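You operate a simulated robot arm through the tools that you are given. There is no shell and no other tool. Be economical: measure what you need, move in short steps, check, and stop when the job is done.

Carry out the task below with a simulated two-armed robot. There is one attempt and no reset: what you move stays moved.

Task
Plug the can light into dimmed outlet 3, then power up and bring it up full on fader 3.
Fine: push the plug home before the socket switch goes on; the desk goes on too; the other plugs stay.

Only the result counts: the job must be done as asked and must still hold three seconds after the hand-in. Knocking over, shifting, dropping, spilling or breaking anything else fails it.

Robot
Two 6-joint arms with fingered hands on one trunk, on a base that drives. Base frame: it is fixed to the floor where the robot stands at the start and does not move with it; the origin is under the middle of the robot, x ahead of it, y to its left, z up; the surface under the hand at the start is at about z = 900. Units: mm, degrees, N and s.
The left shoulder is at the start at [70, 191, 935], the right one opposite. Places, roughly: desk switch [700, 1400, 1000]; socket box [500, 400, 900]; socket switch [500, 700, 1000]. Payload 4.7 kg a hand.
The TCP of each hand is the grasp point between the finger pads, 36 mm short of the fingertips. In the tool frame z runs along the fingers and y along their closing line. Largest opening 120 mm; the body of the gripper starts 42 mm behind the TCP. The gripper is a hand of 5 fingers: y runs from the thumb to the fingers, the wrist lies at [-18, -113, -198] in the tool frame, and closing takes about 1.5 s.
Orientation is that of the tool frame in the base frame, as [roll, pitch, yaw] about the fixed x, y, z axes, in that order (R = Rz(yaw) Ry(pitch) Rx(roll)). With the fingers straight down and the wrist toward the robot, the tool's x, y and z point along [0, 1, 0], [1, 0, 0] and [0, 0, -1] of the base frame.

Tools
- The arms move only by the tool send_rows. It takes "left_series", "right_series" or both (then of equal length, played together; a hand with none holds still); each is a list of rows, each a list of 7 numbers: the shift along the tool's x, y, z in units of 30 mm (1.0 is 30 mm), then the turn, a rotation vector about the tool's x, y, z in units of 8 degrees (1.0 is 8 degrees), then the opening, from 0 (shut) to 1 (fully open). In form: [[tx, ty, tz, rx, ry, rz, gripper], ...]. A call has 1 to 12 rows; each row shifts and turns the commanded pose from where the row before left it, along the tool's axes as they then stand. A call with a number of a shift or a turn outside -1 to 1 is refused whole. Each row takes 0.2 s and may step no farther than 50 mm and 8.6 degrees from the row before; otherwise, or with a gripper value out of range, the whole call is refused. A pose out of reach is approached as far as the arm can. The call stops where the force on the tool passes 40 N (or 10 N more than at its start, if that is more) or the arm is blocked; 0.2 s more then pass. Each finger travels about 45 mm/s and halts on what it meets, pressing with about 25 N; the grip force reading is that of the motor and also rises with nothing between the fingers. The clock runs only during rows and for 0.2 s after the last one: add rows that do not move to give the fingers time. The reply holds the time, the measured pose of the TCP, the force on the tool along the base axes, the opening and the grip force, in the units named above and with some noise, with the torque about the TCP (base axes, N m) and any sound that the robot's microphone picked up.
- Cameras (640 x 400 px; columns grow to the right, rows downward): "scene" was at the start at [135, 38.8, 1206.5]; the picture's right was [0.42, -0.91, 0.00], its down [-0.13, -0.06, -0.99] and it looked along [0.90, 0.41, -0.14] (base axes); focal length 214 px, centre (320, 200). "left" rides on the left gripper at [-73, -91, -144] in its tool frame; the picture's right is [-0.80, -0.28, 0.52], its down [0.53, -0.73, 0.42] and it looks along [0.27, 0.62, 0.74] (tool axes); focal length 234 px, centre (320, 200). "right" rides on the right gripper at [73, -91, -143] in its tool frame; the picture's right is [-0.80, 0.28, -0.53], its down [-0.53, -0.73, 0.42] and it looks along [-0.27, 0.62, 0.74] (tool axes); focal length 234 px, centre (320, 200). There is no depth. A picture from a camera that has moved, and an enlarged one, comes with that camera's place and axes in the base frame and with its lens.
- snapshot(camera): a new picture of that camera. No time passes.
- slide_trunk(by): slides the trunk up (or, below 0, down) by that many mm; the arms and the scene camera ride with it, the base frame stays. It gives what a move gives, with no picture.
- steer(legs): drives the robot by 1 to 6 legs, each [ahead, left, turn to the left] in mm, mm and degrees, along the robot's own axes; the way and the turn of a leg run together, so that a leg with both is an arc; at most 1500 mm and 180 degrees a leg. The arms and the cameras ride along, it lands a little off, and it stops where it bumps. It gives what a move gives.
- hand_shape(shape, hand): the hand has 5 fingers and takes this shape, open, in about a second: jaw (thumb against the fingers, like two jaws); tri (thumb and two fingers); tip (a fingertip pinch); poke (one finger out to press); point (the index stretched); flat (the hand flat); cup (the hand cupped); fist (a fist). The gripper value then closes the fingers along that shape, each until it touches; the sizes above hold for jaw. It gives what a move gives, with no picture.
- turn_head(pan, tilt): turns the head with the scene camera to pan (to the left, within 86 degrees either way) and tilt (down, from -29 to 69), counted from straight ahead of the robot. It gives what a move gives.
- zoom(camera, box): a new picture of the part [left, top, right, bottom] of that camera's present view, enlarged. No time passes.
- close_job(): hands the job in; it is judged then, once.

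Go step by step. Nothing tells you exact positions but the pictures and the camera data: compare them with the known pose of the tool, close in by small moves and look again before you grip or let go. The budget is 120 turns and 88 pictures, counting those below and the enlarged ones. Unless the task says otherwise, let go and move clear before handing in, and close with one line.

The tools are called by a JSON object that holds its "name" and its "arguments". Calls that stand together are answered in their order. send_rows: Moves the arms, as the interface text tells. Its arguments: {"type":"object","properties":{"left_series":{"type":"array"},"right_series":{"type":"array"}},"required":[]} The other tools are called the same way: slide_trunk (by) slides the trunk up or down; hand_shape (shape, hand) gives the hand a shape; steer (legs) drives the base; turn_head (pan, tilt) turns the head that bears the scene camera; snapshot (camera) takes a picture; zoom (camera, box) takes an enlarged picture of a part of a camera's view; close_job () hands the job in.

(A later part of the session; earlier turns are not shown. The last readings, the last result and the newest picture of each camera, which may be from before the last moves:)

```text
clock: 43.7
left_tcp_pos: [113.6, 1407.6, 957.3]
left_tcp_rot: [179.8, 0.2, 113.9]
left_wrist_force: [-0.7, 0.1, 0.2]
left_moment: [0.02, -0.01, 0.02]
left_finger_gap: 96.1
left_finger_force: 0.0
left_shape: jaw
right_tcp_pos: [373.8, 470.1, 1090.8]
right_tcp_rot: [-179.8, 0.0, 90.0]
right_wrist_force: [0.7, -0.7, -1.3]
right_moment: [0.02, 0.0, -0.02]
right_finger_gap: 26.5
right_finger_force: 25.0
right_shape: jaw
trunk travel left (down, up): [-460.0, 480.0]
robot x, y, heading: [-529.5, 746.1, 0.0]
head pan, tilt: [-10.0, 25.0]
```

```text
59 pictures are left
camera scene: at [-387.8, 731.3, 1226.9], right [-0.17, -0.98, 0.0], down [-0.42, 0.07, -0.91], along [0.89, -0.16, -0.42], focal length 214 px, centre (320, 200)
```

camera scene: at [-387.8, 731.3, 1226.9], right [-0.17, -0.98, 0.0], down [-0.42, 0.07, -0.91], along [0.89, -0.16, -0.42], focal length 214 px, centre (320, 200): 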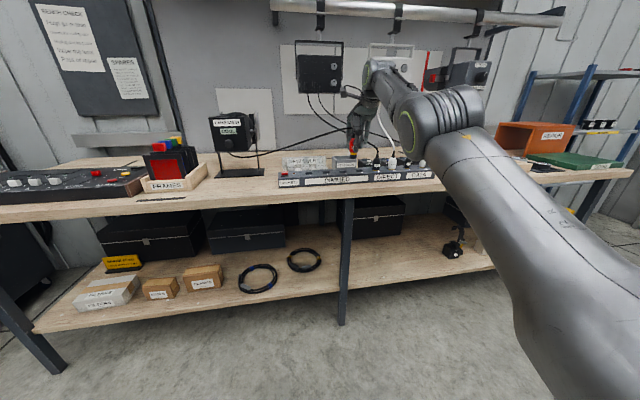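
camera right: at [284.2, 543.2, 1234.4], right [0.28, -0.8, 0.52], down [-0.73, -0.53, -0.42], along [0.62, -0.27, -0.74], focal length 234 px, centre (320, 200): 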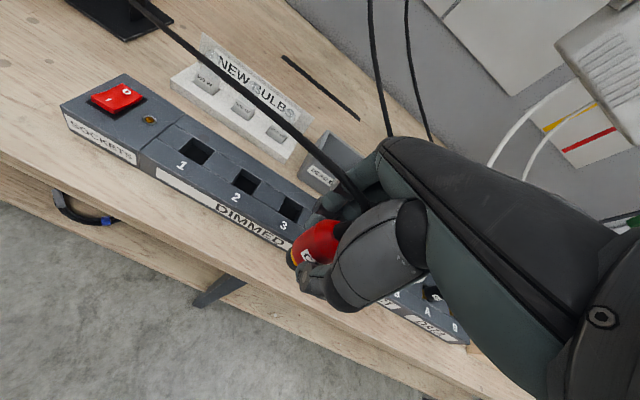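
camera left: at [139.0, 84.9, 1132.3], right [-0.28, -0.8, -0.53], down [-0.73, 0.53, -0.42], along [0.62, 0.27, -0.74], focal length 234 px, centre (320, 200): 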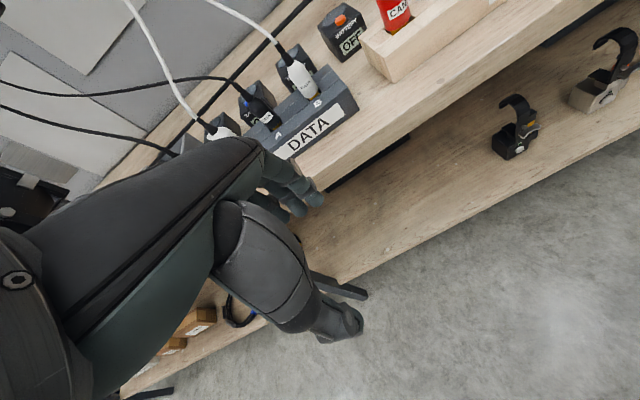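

Now I measure outlet 3 precisely, and the plug's pose in the hand.

{"name": "zoom", "arguments": {"camera": "right", "box": [160, 130, 360, 270]}}

{"name": "zoom", "arguments": {"camera": "scene", "box": [270, 110, 440, 200]}}

```text
2.86 times, centred on (260, 200) of right
camera zoom: at [284.2, 543.2, 1234.4], right [0.28, -0.8, 0.52], down [-0.73, -0.53, -0.42], along [0.62, -0.27, -0.74], focal length 669 px, centre (491, 200)
```

zoom: 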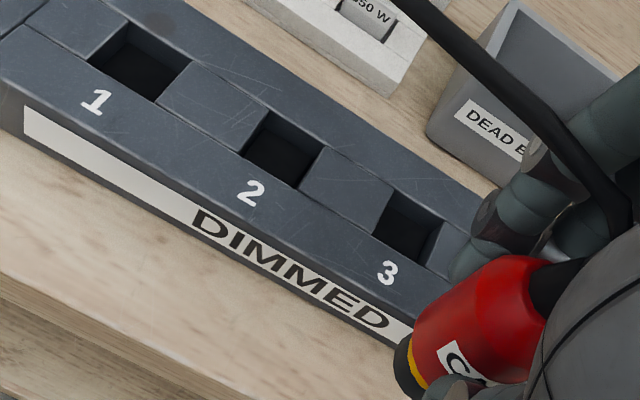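

```text
3.76 times, centred on (355, 155) of scene
camera zoom: at [-387.8, 731.3, 1226.9], right [-0.17, -0.98, 0.0], down [-0.42, 0.07, -0.91], along [0.89, -0.16, -0.42], focal length 807 px, centre (188, 369)
```

zoom: 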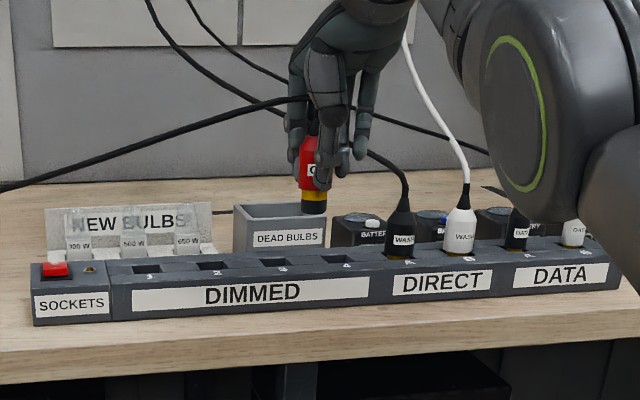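

Outlet 3 is at about (480, 476, top 946). I'll drive ahead so the plug hangs above it and check alignment.

{"name": "steer", "arguments": {"legs": [[106, 0, 0]]}}

{"name": "zoom", "arguments": {"camera": "right", "box": [200, 170, 400, 310]}}

{"name": "zoom", "arguments": {"camera": "scene", "box": [290, 100, 420, 190]}}

```text
clock: 44.9
left_tcp_pos: [219.5, 1406.6, 957.1]
left_tcp_rot: [179.9, 0.1, 113.8]
left_wrist_force: [0.8, 0.3, -0.8]
left_moment: [0.0, 0.01, -0.03]
left_finger_gap: 96.2
left_finger_force: 0.1
left_shape: jaw
right_tcp_pos: [479.4, 468.5, 1091.0]
right_tcp_rot: [-179.7, -0.1, 89.9]
right_wrist_force: [-0.5, -0.5, -1.7]
right_moment: [0.03, 0.0, -0.01]
right_finger_gap: 26.4
right_finger_force: 25.1
right_shape: jaw
trunk travel left (down, up): [-460.0, 480.0]
robot x, y, heading: [-422.5, 747.0, -0.0]
head pan, tilt: [-10.0, 25.0]
```

```text
2.86 times, centred on (300, 240) of right
camera zoom: at [389.4, 542.7, 1234.2], right [0.28, -0.8, 0.52], down [-0.73, -0.53, -0.42], along [0.62, -0.27, -0.74], focal length 669 px, centre (377, 86)
```

zoom: 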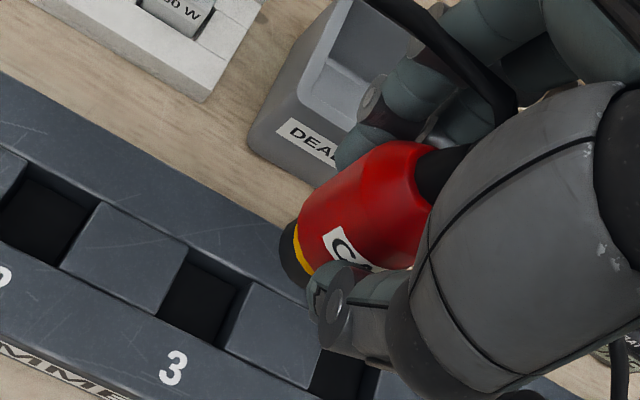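

```text
4.44 times, centred on (355, 145) of scene
camera zoom: at [-282.5, 731.2, 1226.9], right [-0.17, -0.98, 0.0], down [-0.42, 0.07, -0.91], along [0.89, -0.16, -0.42], focal length 953 px, centre (164, 444)
```

zoom: 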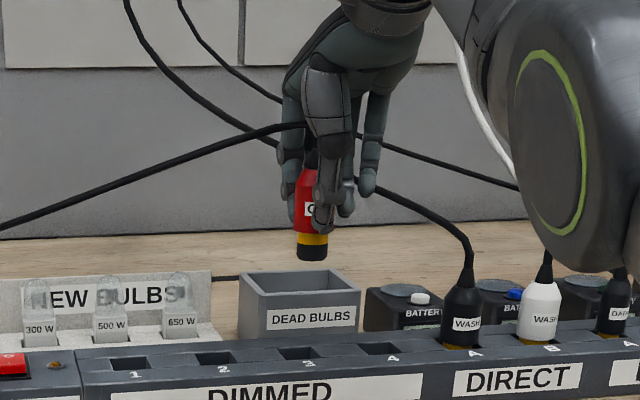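

The plug sits about +6 mm in x and +1 mm in y off the TCP, so I need about -6 in x and +7 in y. I'll adjust by arm and lower to just above the box.

{"name": "send_rows", "arguments": {"right_series": [[0.23, -0.2, 0, 0, 0, 0, 0], [0, 0, 0, 0, 0, 0, 0]]}}

{"name": "slide_trunk", "arguments": {"by": -68}}

{"name": "zoom", "arguments": {"camera": "right", "box": [220, 190, 380, 300]}}

{"name": "zoom", "arguments": {"camera": "scene", "box": [310, 100, 400, 160]}}

```text
clock: 45.5
left_tcp_pos: [220.2, 1407.0, 956.4]
left_tcp_rot: [179.8, 0.1, 113.9]
left_wrist_force: [-0.2, 1.1, -0.3]
left_moment: [0.04, -0.03, 0.01]
left_finger_gap: 96.3
left_finger_force: 0.0
left_shape: jaw
right_tcp_pos: [478.5, 476.2, 1091.2]
right_tcp_rot: [-179.5, 0.0, 90.1]
right_wrist_force: [-0.4, -0.4, -0.5]
right_moment: [0.01, 0.02, 0.02]
right_finger_gap: 26.3
right_finger_force: 25.0
right_shape: jaw
right hand out of reach, approached as far as the arm can: row 1
trunk travel left (down, up): [-460.0, 480.0]
robot x, y, heading: [-428.4, 748.9, 0.3]
head pan, tilt: [-10.0, 25.0]
```

```text
clock: 46.5
left_tcp_pos: [219.2, 1407.7, 888.1]
left_tcp_rot: [179.9, 0.1, 113.7]
left_wrist_force: [-0.7, -0.5, 0.5]
left_moment: [-0.02, -0.03, 0.0]
left_finger_gap: 96.3
left_finger_force: 0.1
left_shape: jaw
right_tcp_pos: [478.8, 476.5, 1026.3]
right_tcp_rot: [-179.7, 0.0, 90.1]
right_wrist_force: [-0.8, 0.7, -0.1]
right_moment: [-0.01, -0.02, 0.02]
right_finger_gap: 26.4
right_finger_force: 25.1
right_shape: jaw
trunk travel left (down, up): [-392.0, 548.0]
robot x, y, heading: [-426.7, 749.2, -0.1]
head pan, tilt: [-10.0, 25.0]
```

```text
3.64 times, centred on (300, 245) of right
camera zoom: at [387.4, 549.4, 1169.0], right [0.28, -0.8, 0.52], down [-0.74, -0.53, -0.42], along [0.62, -0.27, -0.74], focal length 852 px, centre (393, 36)
```

zoom: 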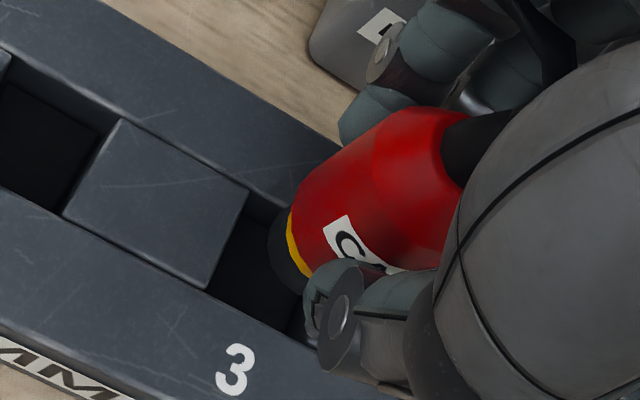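

```text
6.67 times, centred on (355, 130) of scene
camera zoom: at [-283.3, 731.1, 1159.0], right [-0.17, -0.98, 0.0], down [-0.42, 0.07, -0.91], along [0.89, -0.16, -0.42], focal length 1430 px, centre (87, 667)
```

zoom: 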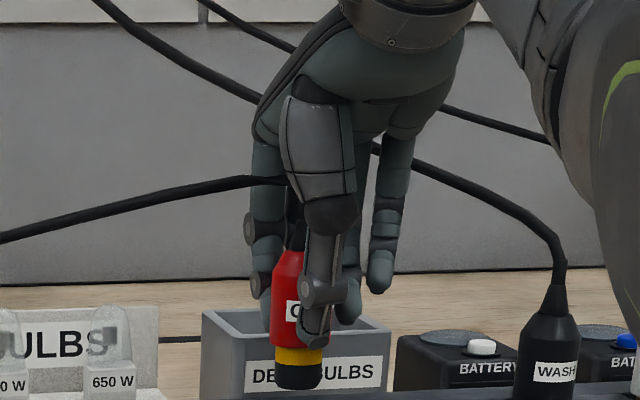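

Plug is about 7 mm too far in x; y looks right. The arm can't retract there, so I nudge the base back 7 mm and re-check.

{"name": "steer", "arguments": {"legs": [[-7, 0, 0]]}}

{"name": "zoom", "arguments": {"camera": "right", "box": [220, 190, 380, 300]}}

{"name": "zoom", "arguments": {"camera": "scene", "box": [310, 125, 400, 185]}}

```text
clock: 47.3
left_tcp_pos: [211.6, 1407.5, 889.0]
left_tcp_rot: [180.0, 0.1, 114.0]
left_wrist_force: [-0.6, 0.6, -0.2]
left_moment: [0.01, -0.06, -0.02]
left_finger_gap: 96.3
left_finger_force: 0.1
left_shape: jaw
right_tcp_pos: [473.1, 476.3, 1023.4]
right_tcp_rot: [-179.5, 0.0, 90.1]
right_wrist_force: [0.5, -0.5, -1.1]
right_moment: [0.01, 0.01, -0.02]
right_finger_gap: 26.3
right_finger_force: 24.8
right_shape: jaw
trunk travel left (down, up): [-392.0, 548.0]
robot x, y, heading: [-431.8, 746.6, 0.1]
head pan, tilt: [-10.0, 25.0]
```

```text
3.64 times, centred on (300, 245) of right
camera zoom: at [381.5, 549.5, 1167.8], right [0.28, -0.8, 0.52], down [-0.74, -0.53, -0.42], along [0.61, -0.27, -0.74], focal length 852 px, centre (393, 36)
```

zoom: 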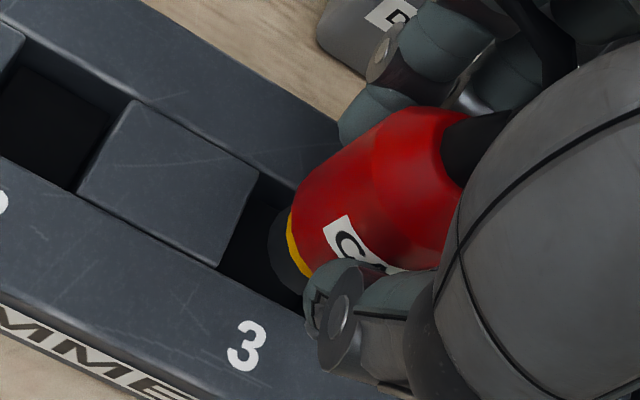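

```text
6.67 times, centred on (355, 155) of scene
camera zoom: at [-289.4, 731.2, 1158.8], right [-0.17, -0.98, 0.0], down [-0.42, 0.07, -0.91], along [0.89, -0.16, -0.42], focal length 1430 px, centre (87, 500)
```

zoom: 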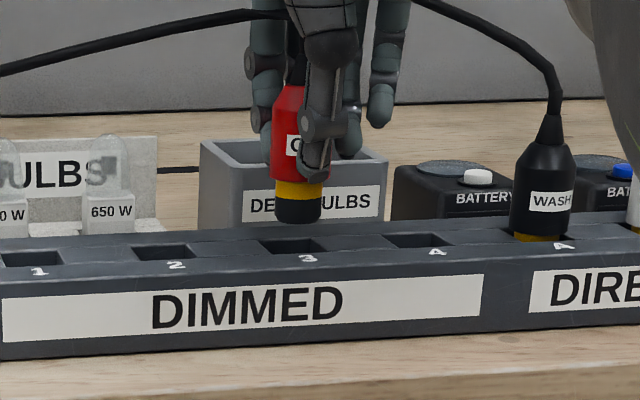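

The slot is about 30 mm square and the plug base 27 mm, so this needs precision. I lower 10 mm more and zoom tighter.

{"name": "slide_trunk", "arguments": {"by": -11}}

{"name": "zoom", "arguments": {"camera": "right", "box": [260, 210, 340, 260]}}

{"name": "zoom", "arguments": {"camera": "scene", "box": [335, 135, 383, 165]}}

```text
clock: 47.9
left_tcp_pos: [212.0, 1407.3, 878.5]
left_tcp_rot: [179.9, 0.1, 113.9]
left_wrist_force: [-0.2, -0.3, -0.3]
left_moment: [0.03, 0.02, 0.03]
left_finger_gap: 95.7
left_finger_force: 0.1
left_shape: jaw
right_tcp_pos: [471.2, 478.1, 1012.9]
right_tcp_rot: [-179.6, 0.0, 90.1]
right_wrist_force: [-0.4, -0.3, -0.2]
right_moment: [0.02, 0.0, 0.03]
right_finger_gap: 26.3
right_finger_force: 25.1
right_shape: jaw
trunk travel left (down, up): [-381.0, 559.0]
robot x, y, heading: [-431.1, 748.2, 0.1]
head pan, tilt: [-10.0, 25.0]
```

```text
8.00 times, centred on (300, 235) of right
camera zoom: at [380.5, 549.5, 1157.6], right [0.28, -0.8, 0.52], down [-0.74, -0.53, -0.42], along [0.62, -0.27, -0.74], focal length 1873 px, centre (480, -80)
```

zoom: 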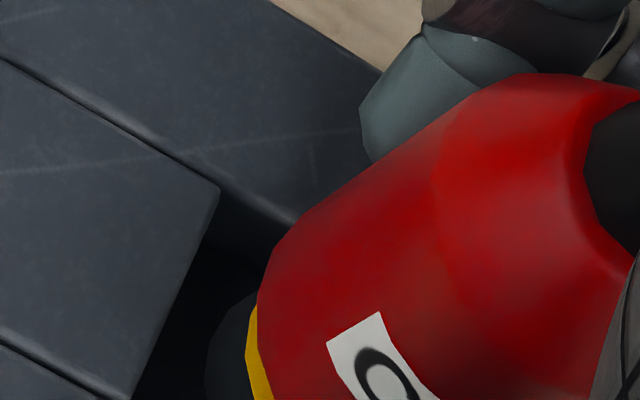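

```text
13.33 times, centred on (359, 150) of scene
camera zoom: at [-290.4, 731.1, 1148.0], right [-0.17, -0.98, 0.0], down [-0.42, 0.07, -0.91], along [0.89, -0.16, -0.42], focal length 2860 px, centre (-200, 867)
```

zoom: 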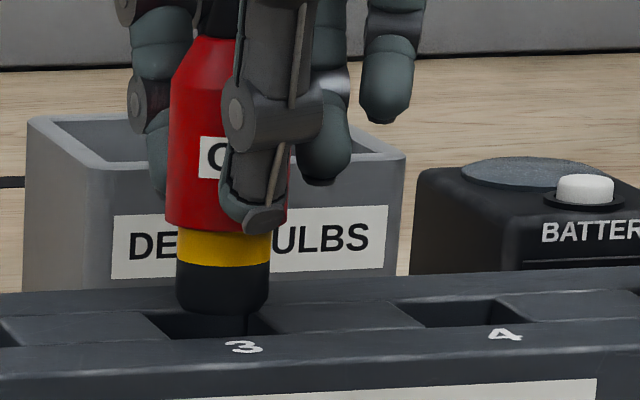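

From silhouette tangents the plug sits right at the TCP azimuth, so the target TCP is about (480, 477). I need about +8 mm in x.

{"name": "send_rows", "arguments": {"right_series": [[0, 0.27, 0, 0, 0, 0, 0], [0, 0, 0, 0, 0, 0, 0], [0, 0, 0, 0, 0, 0, 0]]}}

{"name": "zoom", "arguments": {"camera": "right", "box": [250, 200, 346, 260]}}

{"name": "zoom", "arguments": {"camera": "scene", "box": [335, 135, 383, 165]}}

```text
clock: 48.7
left_tcp_pos: [211.7, 1406.9, 877.7]
left_tcp_rot: [179.9, 0.2, 113.8]
left_wrist_force: [-0.1, 0.2, -0.1]
left_moment: [0.03, 0.02, 0.0]
left_finger_gap: 96.3
left_finger_force: 0.0
left_shape: jaw
right_tcp_pos: [473.2, 476.6, 1008.4]
right_tcp_rot: [-179.5, 0.0, 90.1]
right_wrist_force: [-0.4, -0.3, -0.9]
right_moment: [-0.03, 0.0, 0.03]
right_finger_gap: 26.5
right_finger_force: 24.5
right_shape: jaw
right hand out of reach, approached as far as the arm can: row 1
trunk travel left (down, up): [-381.0, 559.0]
robot x, y, heading: [-433.8, 745.9, -0.0]
head pan, tilt: [-10.0, 25.0]
```

```text
6.67 times, centred on (298, 230) of right
camera zoom: at [382.8, 549.6, 1153.0], right [0.28, -0.8, 0.52], down [-0.74, -0.53, -0.42], along [0.61, -0.27, -0.74], focal length 1561 px, centre (467, 0)
```

zoom: 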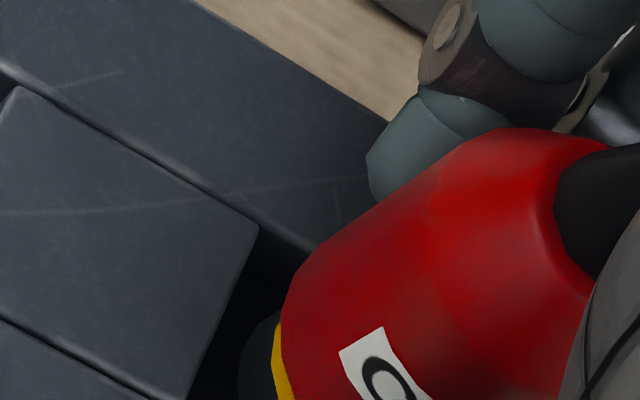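

```text
13.33 times, centred on (359, 150) of scene
camera zoom: at [-289.7, 731.2, 1147.9], right [-0.17, -0.98, 0.0], down [-0.42, 0.07, -0.91], along [0.89, -0.16, -0.42], focal length 2860 px, centre (-200, 867)
```

zoom: 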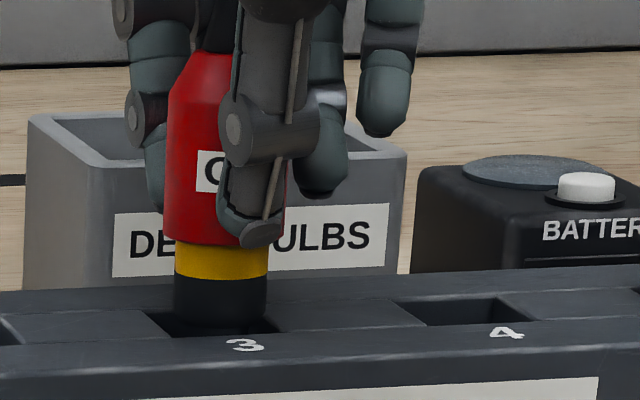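

Arm is at a limit there; use the base for x. Lift 5 mm and drive 7 mm ahead.

{"name": "slide_trunk", "arguments": {"by": 6}}

{"name": "steer", "arguments": {"legs": [[7, 0, 0]]}}

{"name": "zoom", "arguments": {"camera": "right", "box": [250, 210, 346, 270]}}

{"name": "zoom", "arguments": {"camera": "scene", "box": [335, 135, 383, 165]}}

```text
clock: 49.2
left_tcp_pos: [212.0, 1408.4, 884.2]
left_tcp_rot: [180.0, 0.1, 113.9]
left_wrist_force: [-0.2, -0.5, -0.1]
left_moment: [0.01, -0.02, 0.01]
left_finger_gap: 96.4
left_finger_force: 0.1
left_shape: jaw
right_tcp_pos: [473.4, 476.7, 1015.0]
right_tcp_rot: [-179.6, -0.1, 90.0]
right_wrist_force: [-0.6, 0.5, -0.7]
right_moment: [0.01, 0.02, -0.03]
right_finger_gap: 26.3
right_finger_force: 25.2
right_shape: jaw
trunk travel left (down, up): [-387.0, 553.0]
robot x, y, heading: [-429.9, 747.0, 0.2]
head pan, tilt: [-10.0, 25.0]
```

```text
clock: 49.9
left_tcp_pos: [219.3, 1406.9, 884.3]
left_tcp_rot: [179.9, 0.1, 113.9]
left_wrist_force: [0.4, 1.1, -0.4]
left_moment: [-0.04, 0.0, -0.02]
left_finger_gap: 96.1
left_finger_force: 0.1
left_shape: jaw
right_tcp_pos: [481.2, 476.8, 1015.0]
right_tcp_rot: [-179.6, -0.1, 90.0]
right_wrist_force: [-0.2, 0.1, -0.8]
right_moment: [-0.03, 0.0, -0.03]
right_finger_gap: 26.2
right_finger_force: 25.3
right_shape: jaw
trunk travel left (down, up): [-387.0, 553.0]
robot x, y, heading: [-425.5, 748.7, 0.1]
head pan, tilt: [-10.0, 25.0]
```

```text
6.67 times, centred on (298, 240) of right
camera zoom: at [389.5, 549.7, 1159.7], right [0.28, -0.8, 0.52], down [-0.74, -0.53, -0.42], along [0.62, -0.27, -0.74], focal length 1561 px, centre (467, -67)
```

zoom: 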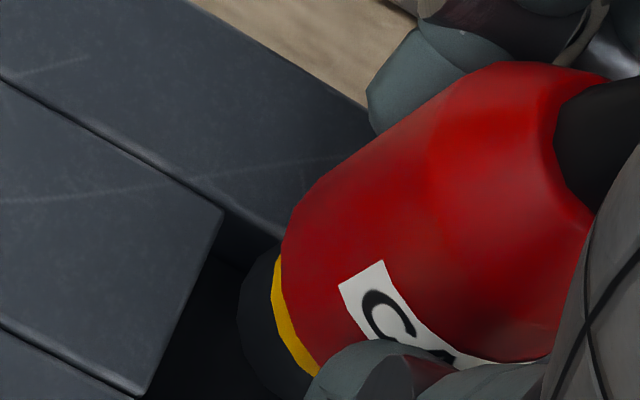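

```text
13.33 times, centred on (359, 150) of scene
camera zoom: at [-283.0, 731.2, 1154.0], right [-0.17, -0.98, 0.0], down [-0.42, 0.07, -0.91], along [0.89, -0.16, -0.42], focal length 2860 px, centre (-200, 867)
```

zoom: 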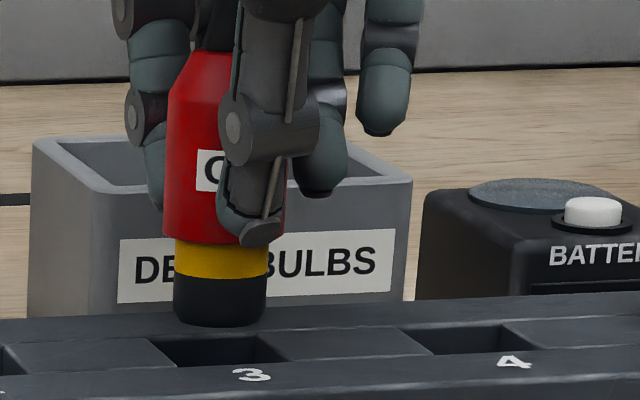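

By fitting the rim circle, the plug centre is about (484, 476) while the slot centre is (480, 477.3). Nudge -4 in x and +1 in y.

{"name": "steer", "arguments": {"legs": [[-4, 1, 0]]}}

{"name": "zoom", "arguments": {"camera": "right", "box": [250, 210, 346, 270]}}

{"name": "zoom", "arguments": {"camera": "scene", "box": [335, 135, 383, 165]}}

```text
clock: 50.7
left_tcp_pos: [215.3, 1409.6, 884.3]
left_tcp_rot: [179.9, 0.2, 113.9]
left_wrist_force: [-0.2, 0.4, -0.5]
left_moment: [-0.03, 0.0, 0.01]
left_finger_gap: 96.2
left_finger_force: 0.1
left_shape: jaw
right_tcp_pos: [474.7, 477.5, 1014.5]
right_tcp_rot: [-179.5, 0.0, 90.0]
right_wrist_force: [0.5, 0.9, -0.6]
right_moment: [-0.01, -0.04, 0.02]
right_finger_gap: 26.4
right_finger_force: 25.2
right_shape: jaw
trunk travel left (down, up): [-387.0, 553.0]
robot x, y, heading: [-424.5, 749.5, -0.2]
head pan, tilt: [-10.0, 25.0]
```

```text
6.67 times, centred on (298, 240) of right
camera zoom: at [386.1, 550.4, 1158.9], right [0.28, -0.8, 0.52], down [-0.74, -0.53, -0.42], along [0.61, -0.27, -0.74], focal length 1561 px, centre (467, -67)
```

zoom: 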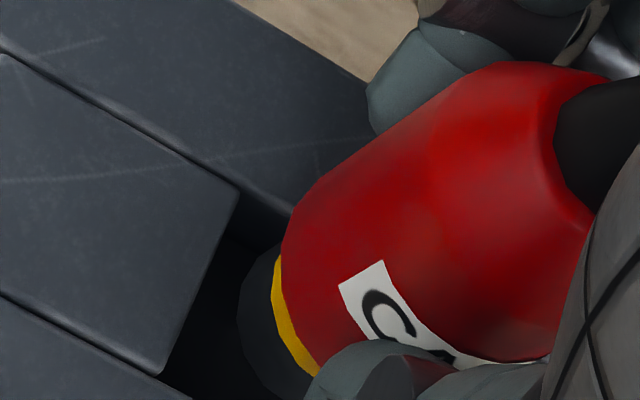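

```text
13.33 times, centred on (359, 150) of scene
camera zoom: at [-286.4, 732.1, 1153.8], right [-0.17, -0.98, 0.0], down [-0.42, 0.07, -0.91], along [0.89, -0.16, -0.42], focal length 2860 px, centre (-200, 867)
```

zoom: 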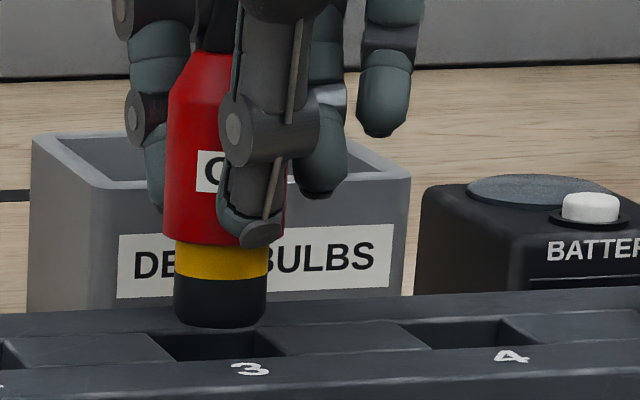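

Aligned to within about 1 mm now. I descend in small trunk steps watching the force.

{"name": "slide_trunk", "arguments": {"by": -10}}

{"name": "slide_trunk", "arguments": {"by": -4}}

{"name": "zoom", "arguments": {"camera": "scene", "box": [335, 120, 383, 150]}}

{"name": "zoom", "arguments": {"camera": "right", "box": [250, 210, 346, 270]}}

```text
clock: 51.2
left_tcp_pos: [213.8, 1407.6, 874.4]
left_tcp_rot: [179.9, 0.1, 113.9]
left_wrist_force: [0.1, 0.4, 0.6]
left_moment: [-0.01, -0.01, -0.02]
left_finger_gap: 96.2
left_finger_force: 0.0
left_shape: jaw
right_tcp_pos: [475.4, 477.4, 1003.8]
right_tcp_rot: [-179.5, 0.0, 90.0]
right_wrist_force: [0.5, -0.4, -0.7]
right_moment: [-0.04, 0.02, 0.03]
right_finger_gap: 26.4
right_finger_force: 25.0
right_shape: jaw
trunk travel left (down, up): [-377.0, 563.0]
robot x, y, heading: [-430.0, 747.3, -0.1]
head pan, tilt: [-10.0, 25.0]
```

```text
clock: 51.8
left_tcp_pos: [215.6, 1409.0, 870.8]
left_tcp_rot: [179.8, 0.1, 113.9]
left_wrist_force: [0.3, -0.2, 0.3]
left_moment: [-0.01, -0.01, -0.03]
left_finger_gap: 96.2
left_finger_force: 0.1
left_shape: jaw
right_tcp_pos: [476.4, 476.8, 1001.7]
right_tcp_rot: [-179.4, 0.0, 90.0]
right_wrist_force: [-0.2, -0.3, 0.0]
right_moment: [0.03, 0.0, 0.0]
right_finger_gap: 26.4
right_finger_force: 25.2
right_shape: jaw
trunk travel left (down, up): [-373.0, 567.0]
robot x, y, heading: [-430.4, 746.2, 0.0]
head pan, tilt: [-10.0, 25.0]
```

```text
13.33 times, centred on (359, 135) of scene
camera zoom: at [-286.9, 732.1, 1139.9], right [-0.17, -0.98, 0.0], down [-0.42, 0.07, -0.91], along [0.89, -0.16, -0.42], focal length 2860 px, centre (-200, 1067)
```

zoom: 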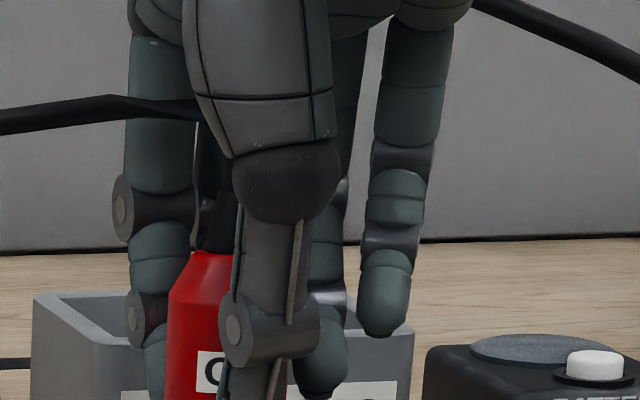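

```text
6.67 times, centred on (298, 240) of right
camera zoom: at [385.7, 550.3, 1145.2], right [0.28, -0.8, 0.52], down [-0.74, -0.53, -0.42], along [0.61, -0.27, -0.74], focal length 1561 px, centre (467, -67)
```

zoom: 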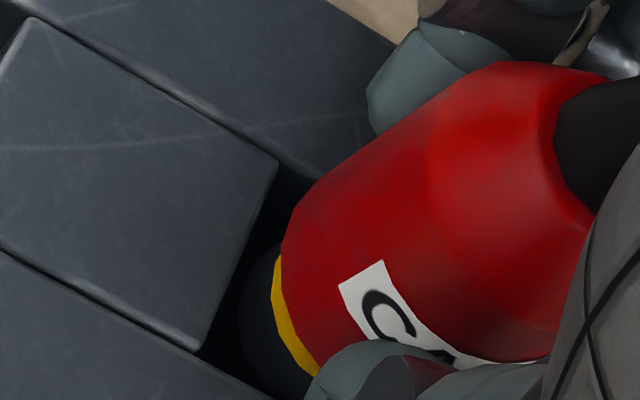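

No contact force so far; continuing down gently.

{"name": "slide_trunk", "arguments": {"by": -5}}

{"name": "slide_trunk", "arguments": {"by": -4}}

{"name": "zoom", "arguments": {"camera": "scene", "box": [335, 130, 383, 160]}}

```text
clock: 52.3
left_tcp_pos: [214.8, 1409.2, 865.3]
left_tcp_rot: [180.0, 0.0, 113.9]
left_wrist_force: [-0.3, 0.7, 0.1]
left_moment: [-0.01, -0.04, -0.01]
left_finger_gap: 96.3
left_finger_force: 0.1
left_shape: jaw
right_tcp_pos: [475.9, 478.1, 995.5]
right_tcp_rot: [-179.5, -0.1, 90.0]
right_wrist_force: [-0.5, -0.3, -1.5]
right_moment: [0.04, 0.01, -0.04]
right_finger_gap: 26.5
right_finger_force: 25.4
right_shape: jaw
trunk travel left (down, up): [-368.0, 572.0]
robot x, y, heading: [-428.7, 745.9, 0.0]
head pan, tilt: [-10.0, 25.0]
```

```text
clock: 52.8
left_tcp_pos: [214.8, 1408.6, 861.3]
left_tcp_rot: [179.9, 0.1, 113.8]
left_wrist_force: [-0.2, -0.1, 0.2]
left_moment: [-0.03, 0.01, -0.03]
left_finger_gap: 96.1
left_finger_force: 0.0
left_shape: jaw
right_tcp_pos: [476.5, 478.9, 993.0]
right_tcp_rot: [-179.7, -0.1, 89.9]
right_wrist_force: [0.6, -0.2, 3.7]
right_moment: [-0.02, -0.05, 0.01]
right_finger_gap: 26.6
right_finger_force: 24.5
right_shape: jaw
trunk travel left (down, up): [-364.0, 576.0]
robot x, y, heading: [-429.7, 747.0, 0.1]
head pan, tilt: [-10.0, 25.0]
```

```text
13.33 times, centred on (359, 145) of scene
camera zoom: at [-287.2, 732.2, 1131.0], right [-0.17, -0.98, 0.0], down [-0.42, 0.07, -0.91], along [0.89, -0.16, -0.42], focal length 2860 px, centre (-200, 933)
```

zoom: 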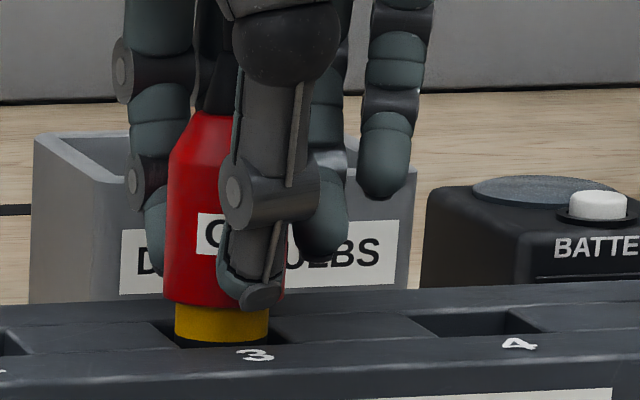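

The black base has entered the slot and light resistance has begun. I keep pushing in small steps.

{"name": "slide_trunk", "arguments": {"by": -5}}

{"name": "slide_trunk", "arguments": {"by": -4}}

{"name": "zoom", "arguments": {"camera": "scene", "box": [335, 120, 399, 160]}}

```text
clock: 53.4
left_tcp_pos: [214.8, 1408.5, 856.2]
left_tcp_rot: [179.9, 0.1, 113.8]
left_wrist_force: [-0.3, 0.2, -0.1]
left_moment: [0.0, 0.0, 0.04]
left_finger_gap: 96.1
left_finger_force: 0.1
left_shape: jaw
right_tcp_pos: [476.0, 478.6, 988.0]
right_tcp_rot: [-179.7, 0.1, 90.0]
right_wrist_force: [0.3, -0.3, 5.9]
right_moment: [-0.01, -0.14, -0.03]
right_finger_gap: 26.5
right_finger_force: 24.4
right_shape: jaw
trunk travel left (down, up): [-359.0, 581.0]
robot x, y, heading: [-428.5, 750.3, 0.3]
head pan, tilt: [-10.0, 25.0]
```

```text
clock: 53.9
left_tcp_pos: [215.2, 1408.8, 853.3]
left_tcp_rot: [179.8, 0.1, 113.7]
left_wrist_force: [-0.8, 0.5, 0.9]
left_moment: [0.01, 0.0, -0.02]
left_finger_gap: 96.2
left_finger_force: 0.0
left_shape: jaw
right_tcp_pos: [474.5, 477.1, 984.7]
right_tcp_rot: [-179.7, 0.1, 90.1]
right_wrist_force: [1.1, -0.8, 9.5]
right_moment: [0.01, -0.14, -0.03]
right_finger_gap: 26.7
right_finger_force: 25.3
right_shape: jaw
trunk travel left (down, up): [-355.0, 585.0]
robot x, y, heading: [-427.0, 747.8, -0.2]
head pan, tilt: [-10.0, 25.0]
```

```text
10.00 times, centred on (367, 140) of scene
camera zoom: at [-287.9, 732.4, 1122.1], right [-0.17, -0.98, 0.0], down [-0.42, 0.07, -0.91], along [0.89, -0.16, -0.42], focal length 2145 px, centre (-150, 800)
```

zoom: 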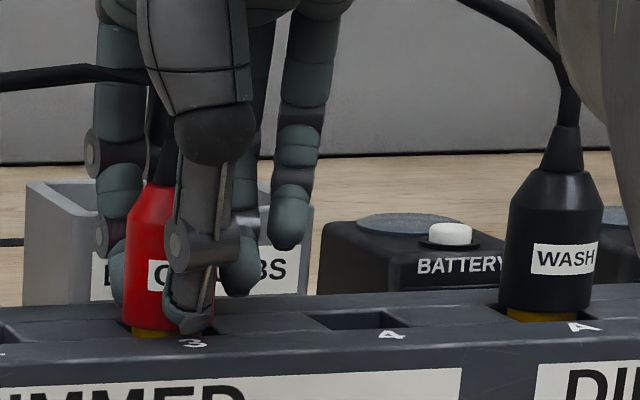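

It now looks as deep as the neighbouring plug; I push a bit more to feel the stop.

{"name": "slide_trunk", "arguments": {"by": -3}}

{"name": "slide_trunk", "arguments": {"by": -2}}

```text
clock: 54.4
left_tcp_pos: [214.3, 1409.4, 850.3]
left_tcp_rot: [179.8, 0.2, 113.8]
left_wrist_force: [0.6, -1.2, 0.2]
left_moment: [0.0, -0.01, 0.0]
left_finger_gap: 96.0
left_finger_force: 0.1
left_shape: jaw
right_tcp_pos: [473.2, 478.1, 984.4]
right_tcp_rot: [-179.9, -0.1, 90.1]
right_wrist_force: [2.1, -1.7, 18.3]
right_moment: [-0.03, -0.23, -0.05]
right_finger_gap: 27.2
right_finger_force: 24.6
right_shape: jaw
trunk travel left (down, up): [-352.0, 588.0]
robot x, y, heading: [-431.6, 750.4, 0.1]
head pan, tilt: [-10.0, 25.0]
```

```text
clock: 55.0
left_tcp_pos: [213.1, 1409.8, 849.5]
left_tcp_rot: [179.8, 0.2, 113.9]
left_wrist_force: [-1.3, -0.3, 0.9]
left_moment: [-0.04, 0.02, -0.02]
left_finger_gap: 96.3
left_finger_force: 0.2
left_shape: jaw
right_tcp_pos: [473.7, 479.2, 983.7]
right_tcp_rot: [179.9, 0.0, 90.0]
right_wrist_force: [2.2, -1.4, 25.2]
right_moment: [-0.06, -0.31, -0.04]
right_finger_gap: 27.8
right_finger_force: 25.2
right_shape: jaw
trunk travel left (down, up): [-350.0, 590.0]
robot x, y, heading: [-425.6, 747.9, -0.1]
head pan, tilt: [-10.0, 25.0]
```

Force rises to 25 N with no further travel; I check whether it's the plug bottomed or a fingertip on the box.

{"name": "zoom", "arguments": {"camera": "scene", "box": [335, 135, 383, 165]}}

{"name": "zoom", "arguments": {"camera": "right", "box": [240, 200, 368, 280]}}

```text
13.33 times, centred on (359, 150) of scene
camera zoom: at [-289.9, 733.0, 1117.5], right [-0.17, -0.98, 0.0], down [-0.41, 0.07, -0.91], along [0.89, -0.16, -0.42], focal length 2860 px, centre (-200, 867)
```

zoom: 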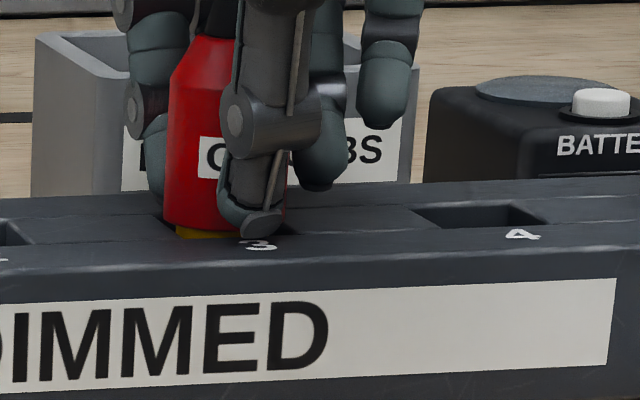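

```text
5.00 times, centred on (304, 240) of right
camera zoom: at [382.2, 551.4, 1126.9], right [0.28, -0.8, 0.53], down [-0.73, -0.53, -0.42], along [0.62, -0.27, -0.74], focal length 1171 px, centre (400, 0)
```

zoom: 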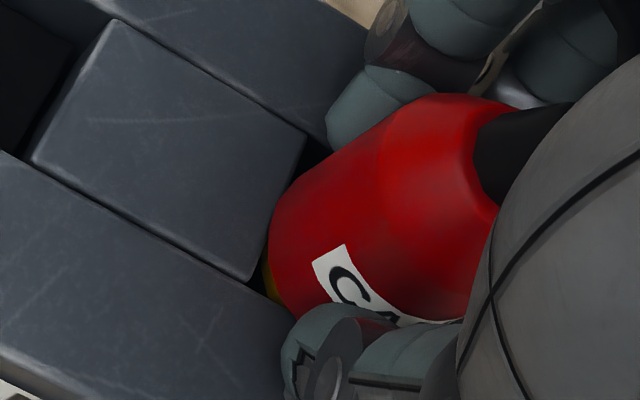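

A fingertip may be touching the box. I'll release, raise ~18 mm, regrip higher on the shoulder and push from there.

{"name": "slide_trunk", "arguments": {"by": 3}}

{"name": "send_rows", "arguments": {"right_series": [[0, 0, 0, 0, 0, 0, 0.3], [0, 0, 0, 0, 0, 0, 0.5], [0, 0, 0, 0, 0, 0, 0.6], [0, 0, 0, 0, 0, 0, 0.6]]}}

{"name": "slide_trunk", "arguments": {"by": 24}}

{"name": "zoom", "arguments": {"camera": "scene", "box": [335, 140, 399, 180]}}

{"name": "zoom", "arguments": {"camera": "right", "box": [240, 200, 368, 280]}}

```text
clock: 55.5
left_tcp_pos: [214.1, 1409.1, 852.0]
left_tcp_rot: [179.8, 0.3, 113.9]
left_wrist_force: [0.7, -0.6, -0.5]
left_moment: [-0.01, 0.01, 0.01]
left_finger_gap: 96.2
left_finger_force: 0.1
left_shape: jaw
right_tcp_pos: [474.1, 477.8, 984.1]
right_tcp_rot: [-179.6, 0.0, 90.0]
right_wrist_force: [0.5, -2.1, 21.3]
right_moment: [-0.04, -0.25, -0.03]
right_finger_gap: 28.1
right_finger_force: 24.7
right_shape: jaw
trunk travel left (down, up): [-353.0, 587.0]
robot x, y, heading: [-429.2, 746.1, -0.0]
head pan, tilt: [-10.0, 25.0]
```

```text
clock: 56.5
left_tcp_pos: [213.9, 1409.6, 850.5]
left_tcp_rot: [179.8, 0.2, 113.8]
left_wrist_force: [1.0, -0.1, 0.5]
left_moment: [-0.01, -0.01, 0.0]
left_finger_gap: 96.2
left_finger_force: 0.0
left_shape: jaw
right_tcp_pos: [473.8, 477.5, 982.3]
right_tcp_rot: [-179.5, 0.0, 90.0]
right_wrist_force: [-3.3, -1.4, 8.3]
right_moment: [0.05, -0.2, 0.05]
right_finger_gap: 68.3
right_finger_force: 0.0
right_shape: jaw
trunk travel left (down, up): [-353.0, 587.0]
robot x, y, heading: [-428.1, 747.9, 0.1]
head pan, tilt: [-10.0, 25.0]
```

```text
clock: 57.2
left_tcp_pos: [217.0, 1409.0, 874.2]
left_tcp_rot: [180.0, 0.1, 113.9]
left_wrist_force: [0.2, 0.4, -0.3]
left_moment: [0.02, 0.02, -0.01]
left_finger_gap: 96.4
left_finger_force: 0.0
left_shape: jaw
right_tcp_pos: [476.1, 477.8, 1003.0]
right_tcp_rot: [-179.5, 0.0, 89.9]
right_wrist_force: [0.2, -0.2, 0.2]
right_moment: [-0.02, 0.01, 0.02]
right_finger_gap: 71.3
right_finger_force: 0.1
right_shape: jaw
trunk travel left (down, up): [-377.0, 563.0]
robot x, y, heading: [-433.3, 747.3, 0.0]
head pan, tilt: [-10.0, 25.0]
```

```text
10.00 times, centred on (367, 160) of scene
camera zoom: at [-285.9, 732.3, 1143.7], right [-0.17, -0.98, 0.0], down [-0.42, 0.07, -0.91], along [0.89, -0.16, -0.42], focal length 2145 px, centre (-150, 600)
```

zoom: 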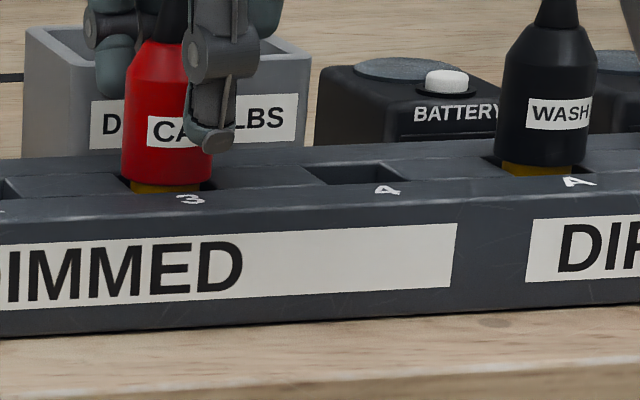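

```text
5.00 times, centred on (304, 240) of right
camera zoom: at [386.8, 550.5, 1147.9], right [0.28, -0.8, 0.52], down [-0.74, -0.53, -0.42], along [0.61, -0.27, -0.74], focal length 1171 px, centre (400, 0)
```

zoom: 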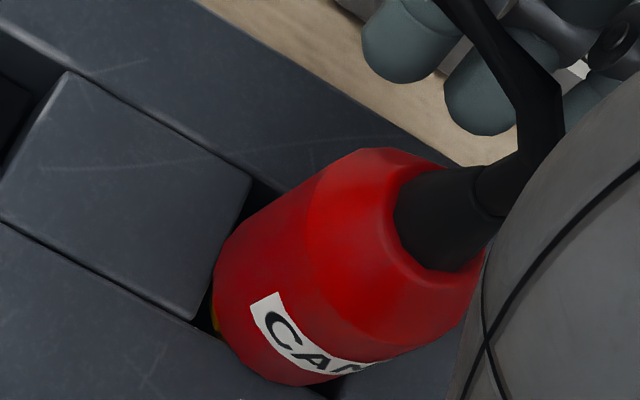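

The plug looks as deep as its neighbour. To be certain it is home I'll close the fingers above the shoulder and press down on it.

{"name": "slide_trunk", "arguments": {"by": 38}}

{"name": "send_rows", "arguments": {"right_series": [[0, 0, 0, 0, 0, 0, 0.4], [0, 0, 0, 0, 0, 0, 0.2], [0, 0, 0, 0, 0, 0, 0.15], [0, 0, 0, 0, 0, 0, 0.15], [0, 0, 0, 0, 0, 0, 0.15], [0, 0, 0, 0, 0, 0, 0.15]]}}

{"name": "zoom", "arguments": {"camera": "scene", "box": [325, 130, 405, 180]}}

{"name": "zoom", "arguments": {"camera": "right", "box": [240, 200, 368, 280]}}

```text
clock: 58.0
left_tcp_pos: [215.5, 1408.6, 911.1]
left_tcp_rot: [179.9, 0.1, 114.0]
left_wrist_force: [-0.6, 0.0, 0.4]
left_moment: [0.01, 0.02, 0.02]
left_finger_gap: 96.1
left_finger_force: 0.0
left_shape: jaw
right_tcp_pos: [476.0, 478.0, 1043.4]
right_tcp_rot: [-179.5, 0.0, 90.0]
right_wrist_force: [0.0, 0.5, -0.9]
right_moment: [0.0, 0.01, -0.03]
right_finger_gap: 71.4
right_finger_force: 0.0
right_shape: jaw
trunk travel left (down, up): [-415.0, 525.0]
robot x, y, heading: [-427.7, 750.7, -0.0]
head pan, tilt: [-10.0, 25.0]
```

```text
clock: 59.4
left_tcp_pos: [214.8, 1408.8, 913.2]
left_tcp_rot: [179.8, 0.1, 113.8]
left_wrist_force: [0.0, -0.6, 0.0]
left_moment: [-0.01, -0.01, 0.01]
left_finger_gap: 96.2
left_finger_force: 0.1
left_shape: jaw
right_tcp_pos: [476.7, 477.7, 1042.8]
right_tcp_rot: [-179.4, 0.0, 90.0]
right_wrist_force: [-0.3, -0.3, 0.6]
right_moment: [0.0, -0.01, 0.01]
right_finger_gap: 18.2
right_finger_force: 0.2
right_shape: jaw
trunk travel left (down, up): [-415.0, 525.0]
robot x, y, heading: [-430.7, 747.3, 0.0]
head pan, tilt: [-10.0, 25.0]
```

```text
8.00 times, centred on (365, 155) of scene
camera zoom: at [-286.7, 732.2, 1181.9], right [-0.17, -0.98, 0.0], down [-0.42, 0.07, -0.91], along [0.89, -0.16, -0.42], focal length 1716 px, centre (-40, 560)
```

zoom: 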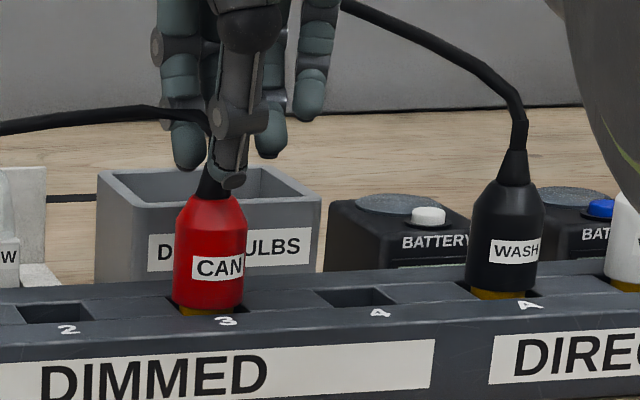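

```text
5.00 times, centred on (304, 240) of right
camera zoom: at [385.8, 550.5, 1187.2], right [0.28, -0.8, 0.52], down [-0.74, -0.53, -0.42], along [0.61, -0.27, -0.74], focal length 1171 px, centre (400, 0)
```

zoom: 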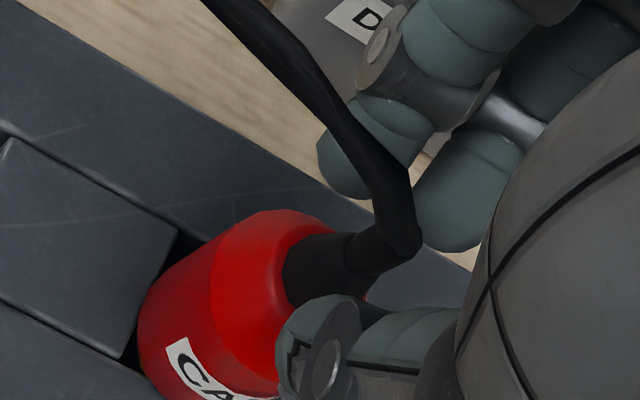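

Fingers straddle the strain relief just above the shoulder. Pressing down in small steps.

{"name": "slide_trunk", "arguments": {"by": -7}}

{"name": "slide_trunk", "arguments": {"by": -4}}

{"name": "slide_trunk", "arguments": {"by": -3}}

```text
clock: 60.0
left_tcp_pos: [214.8, 1409.0, 904.8]
left_tcp_rot: [179.9, 0.1, 113.9]
left_wrist_force: [0.6, 0.4, 0.0]
left_moment: [0.0, -0.02, -0.03]
left_finger_gap: 96.2
left_finger_force: 0.0
left_shape: jaw
right_tcp_pos: [474.1, 477.8, 1036.0]
right_tcp_rot: [-179.4, 0.0, 90.0]
right_wrist_force: [-0.4, -0.6, -0.2]
right_moment: [0.03, 0.02, -0.02]
right_finger_gap: 18.5
right_finger_force: 0.1
right_shape: jaw
trunk travel left (down, up): [-408.0, 532.0]
robot x, y, heading: [-429.7, 746.6, 0.1]
head pan, tilt: [-10.0, 25.0]
```

```text
clock: 60.5
left_tcp_pos: [214.4, 1408.6, 900.8]
left_tcp_rot: [179.8, 0.2, 113.9]
left_wrist_force: [0.2, 0.6, -0.1]
left_moment: [-0.01, 0.01, 0.01]
left_finger_gap: 96.1
left_finger_force: 0.1
left_shape: jaw
right_tcp_pos: [476.1, 477.4, 1031.8]
right_tcp_rot: [-179.5, 0.0, 89.8]
right_wrist_force: [-0.3, -0.5, 0.4]
right_moment: [0.03, 0.0, 0.0]
right_finger_gap: 18.3
right_finger_force: 0.1
right_shape: jaw
trunk travel left (down, up): [-404.0, 536.0]
robot x, y, heading: [-428.7, 746.0, -0.2]
head pan, tilt: [-10.0, 25.0]
```

```text
clock: 61.0
left_tcp_pos: [214.7, 1408.2, 898.5]
left_tcp_rot: [179.9, 0.1, 113.8]
left_wrist_force: [-0.4, -0.3, 0.3]
left_moment: [0.0, 0.01, 0.0]
left_finger_gap: 96.2
left_finger_force: 0.1
left_shape: jaw
right_tcp_pos: [475.9, 478.2, 1028.4]
right_tcp_rot: [-179.5, -0.1, 90.1]
right_wrist_force: [0.5, 0.7, 0.1]
right_moment: [-0.02, 0.02, 0.0]
right_finger_gap: 18.1
right_finger_force: 0.1
right_shape: jaw
trunk travel left (down, up): [-401.0, 539.0]
robot x, y, heading: [-428.1, 748.1, -0.1]
head pan, tilt: [-10.0, 25.0]
```

{"name": "slide_trunk", "arguments": {"by": -5}}

{"name": "slide_trunk", "arguments": {"by": -4}}

{"name": "zoom", "arguments": {"camera": "scene", "box": [325, 130, 405, 180]}}

```text
clock: 61.5
left_tcp_pos: [216.2, 1408.3, 893.7]
left_tcp_rot: [179.9, 0.2, 114.0]
left_wrist_force: [0.6, 0.3, 0.3]
left_moment: [0.0, -0.03, 0.0]
left_finger_gap: 96.2
left_finger_force: 0.0
left_shape: jaw
right_tcp_pos: [476.4, 477.3, 1025.6]
right_tcp_rot: [-179.6, 0.0, 90.0]
right_wrist_force: [0.0, 0.4, 1.2]
right_moment: [0.02, -0.03, -0.01]
right_finger_gap: 18.2
right_finger_force: 0.1
right_shape: jaw
trunk travel left (down, up): [-396.0, 544.0]
robot x, y, heading: [-427.8, 749.7, 0.1]
head pan, tilt: [-10.0, 25.0]
```

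```text
clock: 62.1
left_tcp_pos: [215.0, 1408.7, 889.5]
left_tcp_rot: [179.9, 0.1, 113.9]
left_wrist_force: [0.4, -0.2, 0.7]
left_moment: [-0.03, -0.01, -0.01]
left_finger_gap: 96.2
left_finger_force: 0.0
left_shape: jaw
right_tcp_pos: [475.1, 477.4, 1021.6]
right_tcp_rot: [-179.7, 0.0, 90.0]
right_wrist_force: [1.8, 0.3, 6.9]
right_moment: [-0.02, -0.16, 0.01]
right_finger_gap: 18.6
right_finger_force: 0.2
right_shape: jaw
trunk travel left (down, up): [-392.0, 548.0]
robot x, y, heading: [-426.9, 749.4, -0.1]
head pan, tilt: [-10.0, 25.0]
```

```text
8.00 times, centred on (365, 155) of scene
camera zoom: at [-287.5, 732.4, 1159.1], right [-0.17, -0.98, 0.0], down [-0.42, 0.07, -0.91], along [0.89, -0.16, -0.42], focal length 1716 px, centre (-40, 560)
```

zoom: 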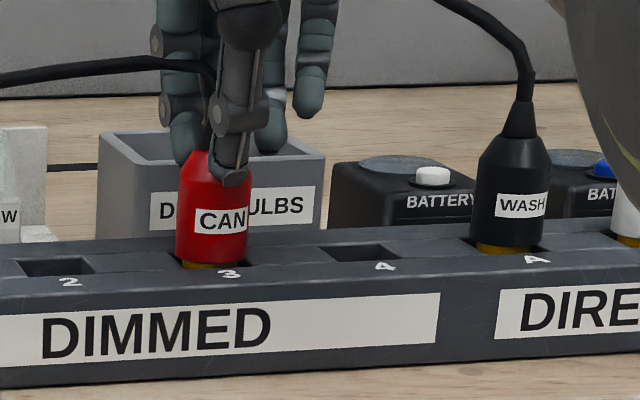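

Contact with the shoulder at 7 N. I continue pressing until the force is clearly against a stop.

{"name": "slide_trunk", "arguments": {"by": -4}}

{"name": "slide_trunk", "arguments": {"by": -4}}

{"name": "slide_trunk", "arguments": {"by": -3}}

{"name": "zoom", "arguments": {"camera": "scene", "box": [325, 130, 405, 180]}}

```text
clock: 62.6
left_tcp_pos: [213.7, 1408.7, 885.4]
left_tcp_rot: [179.8, 0.2, 113.9]
left_wrist_force: [-0.1, 0.8, -0.2]
left_moment: [0.0, 0.0, 0.04]
left_finger_gap: 96.4
left_finger_force: 0.0
left_shape: jaw
right_tcp_pos: [474.8, 479.4, 1021.6]
right_tcp_rot: [-179.8, 0.0, 89.9]
right_wrist_force: [6.8, -0.5, 20.1]
right_moment: [-0.15, -0.49, 0.05]
right_finger_gap: 19.7
right_finger_force: 0.2
right_shape: jaw
trunk travel left (down, up): [-388.0, 552.0]
robot x, y, heading: [-425.2, 747.1, -0.2]
head pan, tilt: [-10.0, 25.0]
```

```text
clock: 63.1
left_tcp_pos: [212.2, 1409.0, 881.8]
left_tcp_rot: [179.7, 0.1, 113.8]
left_wrist_force: [-0.1, 0.5, -0.1]
left_moment: [0.01, 0.04, -0.01]
left_finger_gap: 96.0
left_finger_force: 0.0
left_shape: jaw
right_tcp_pos: [474.1, 478.2, 1019.0]
right_tcp_rot: [180.0, 0.0, 90.0]
right_wrist_force: [5.3, -2.0, 29.5]
right_moment: [-0.15, -0.66, 0.0]
right_finger_gap: 26.5
right_finger_force: 24.9
right_shape: jaw
trunk travel left (down, up): [-384.0, 556.0]
robot x, y, heading: [-431.0, 747.7, -0.2]
head pan, tilt: [-10.0, 25.0]
```

```text
clock: 63.6
left_tcp_pos: [212.2, 1408.6, 879.8]
left_tcp_rot: [179.7, 0.2, 113.8]
left_wrist_force: [-0.6, -0.6, 0.6]
left_moment: [-0.01, -0.01, 0.0]
left_finger_gap: 96.1
left_finger_force: 0.1
left_shape: jaw
right_tcp_pos: [473.0, 479.1, 1018.1]
right_tcp_rot: [179.7, 0.1, 90.0]
right_wrist_force: [7.0, -3.2, 36.1]
right_moment: [-0.22, -0.81, -0.03]
right_finger_gap: 27.3
right_finger_force: 24.9
right_shape: jaw
trunk travel left (down, up): [-381.0, 559.0]
robot x, y, heading: [-428.7, 742.6, 0.0]
head pan, tilt: [-10.0, 25.0]
```

```text
8.00 times, centred on (365, 155) of scene
camera zoom: at [-290.9, 733.1, 1148.6], right [-0.17, -0.98, 0.0], down [-0.41, 0.07, -0.91], along [0.89, -0.16, -0.42], focal length 1716 px, centre (-40, 560)
```

zoom: 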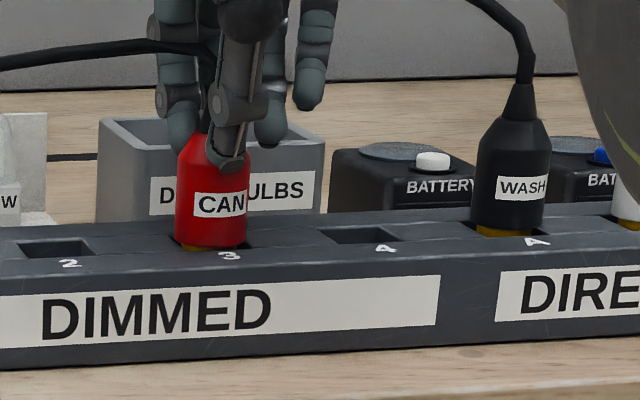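

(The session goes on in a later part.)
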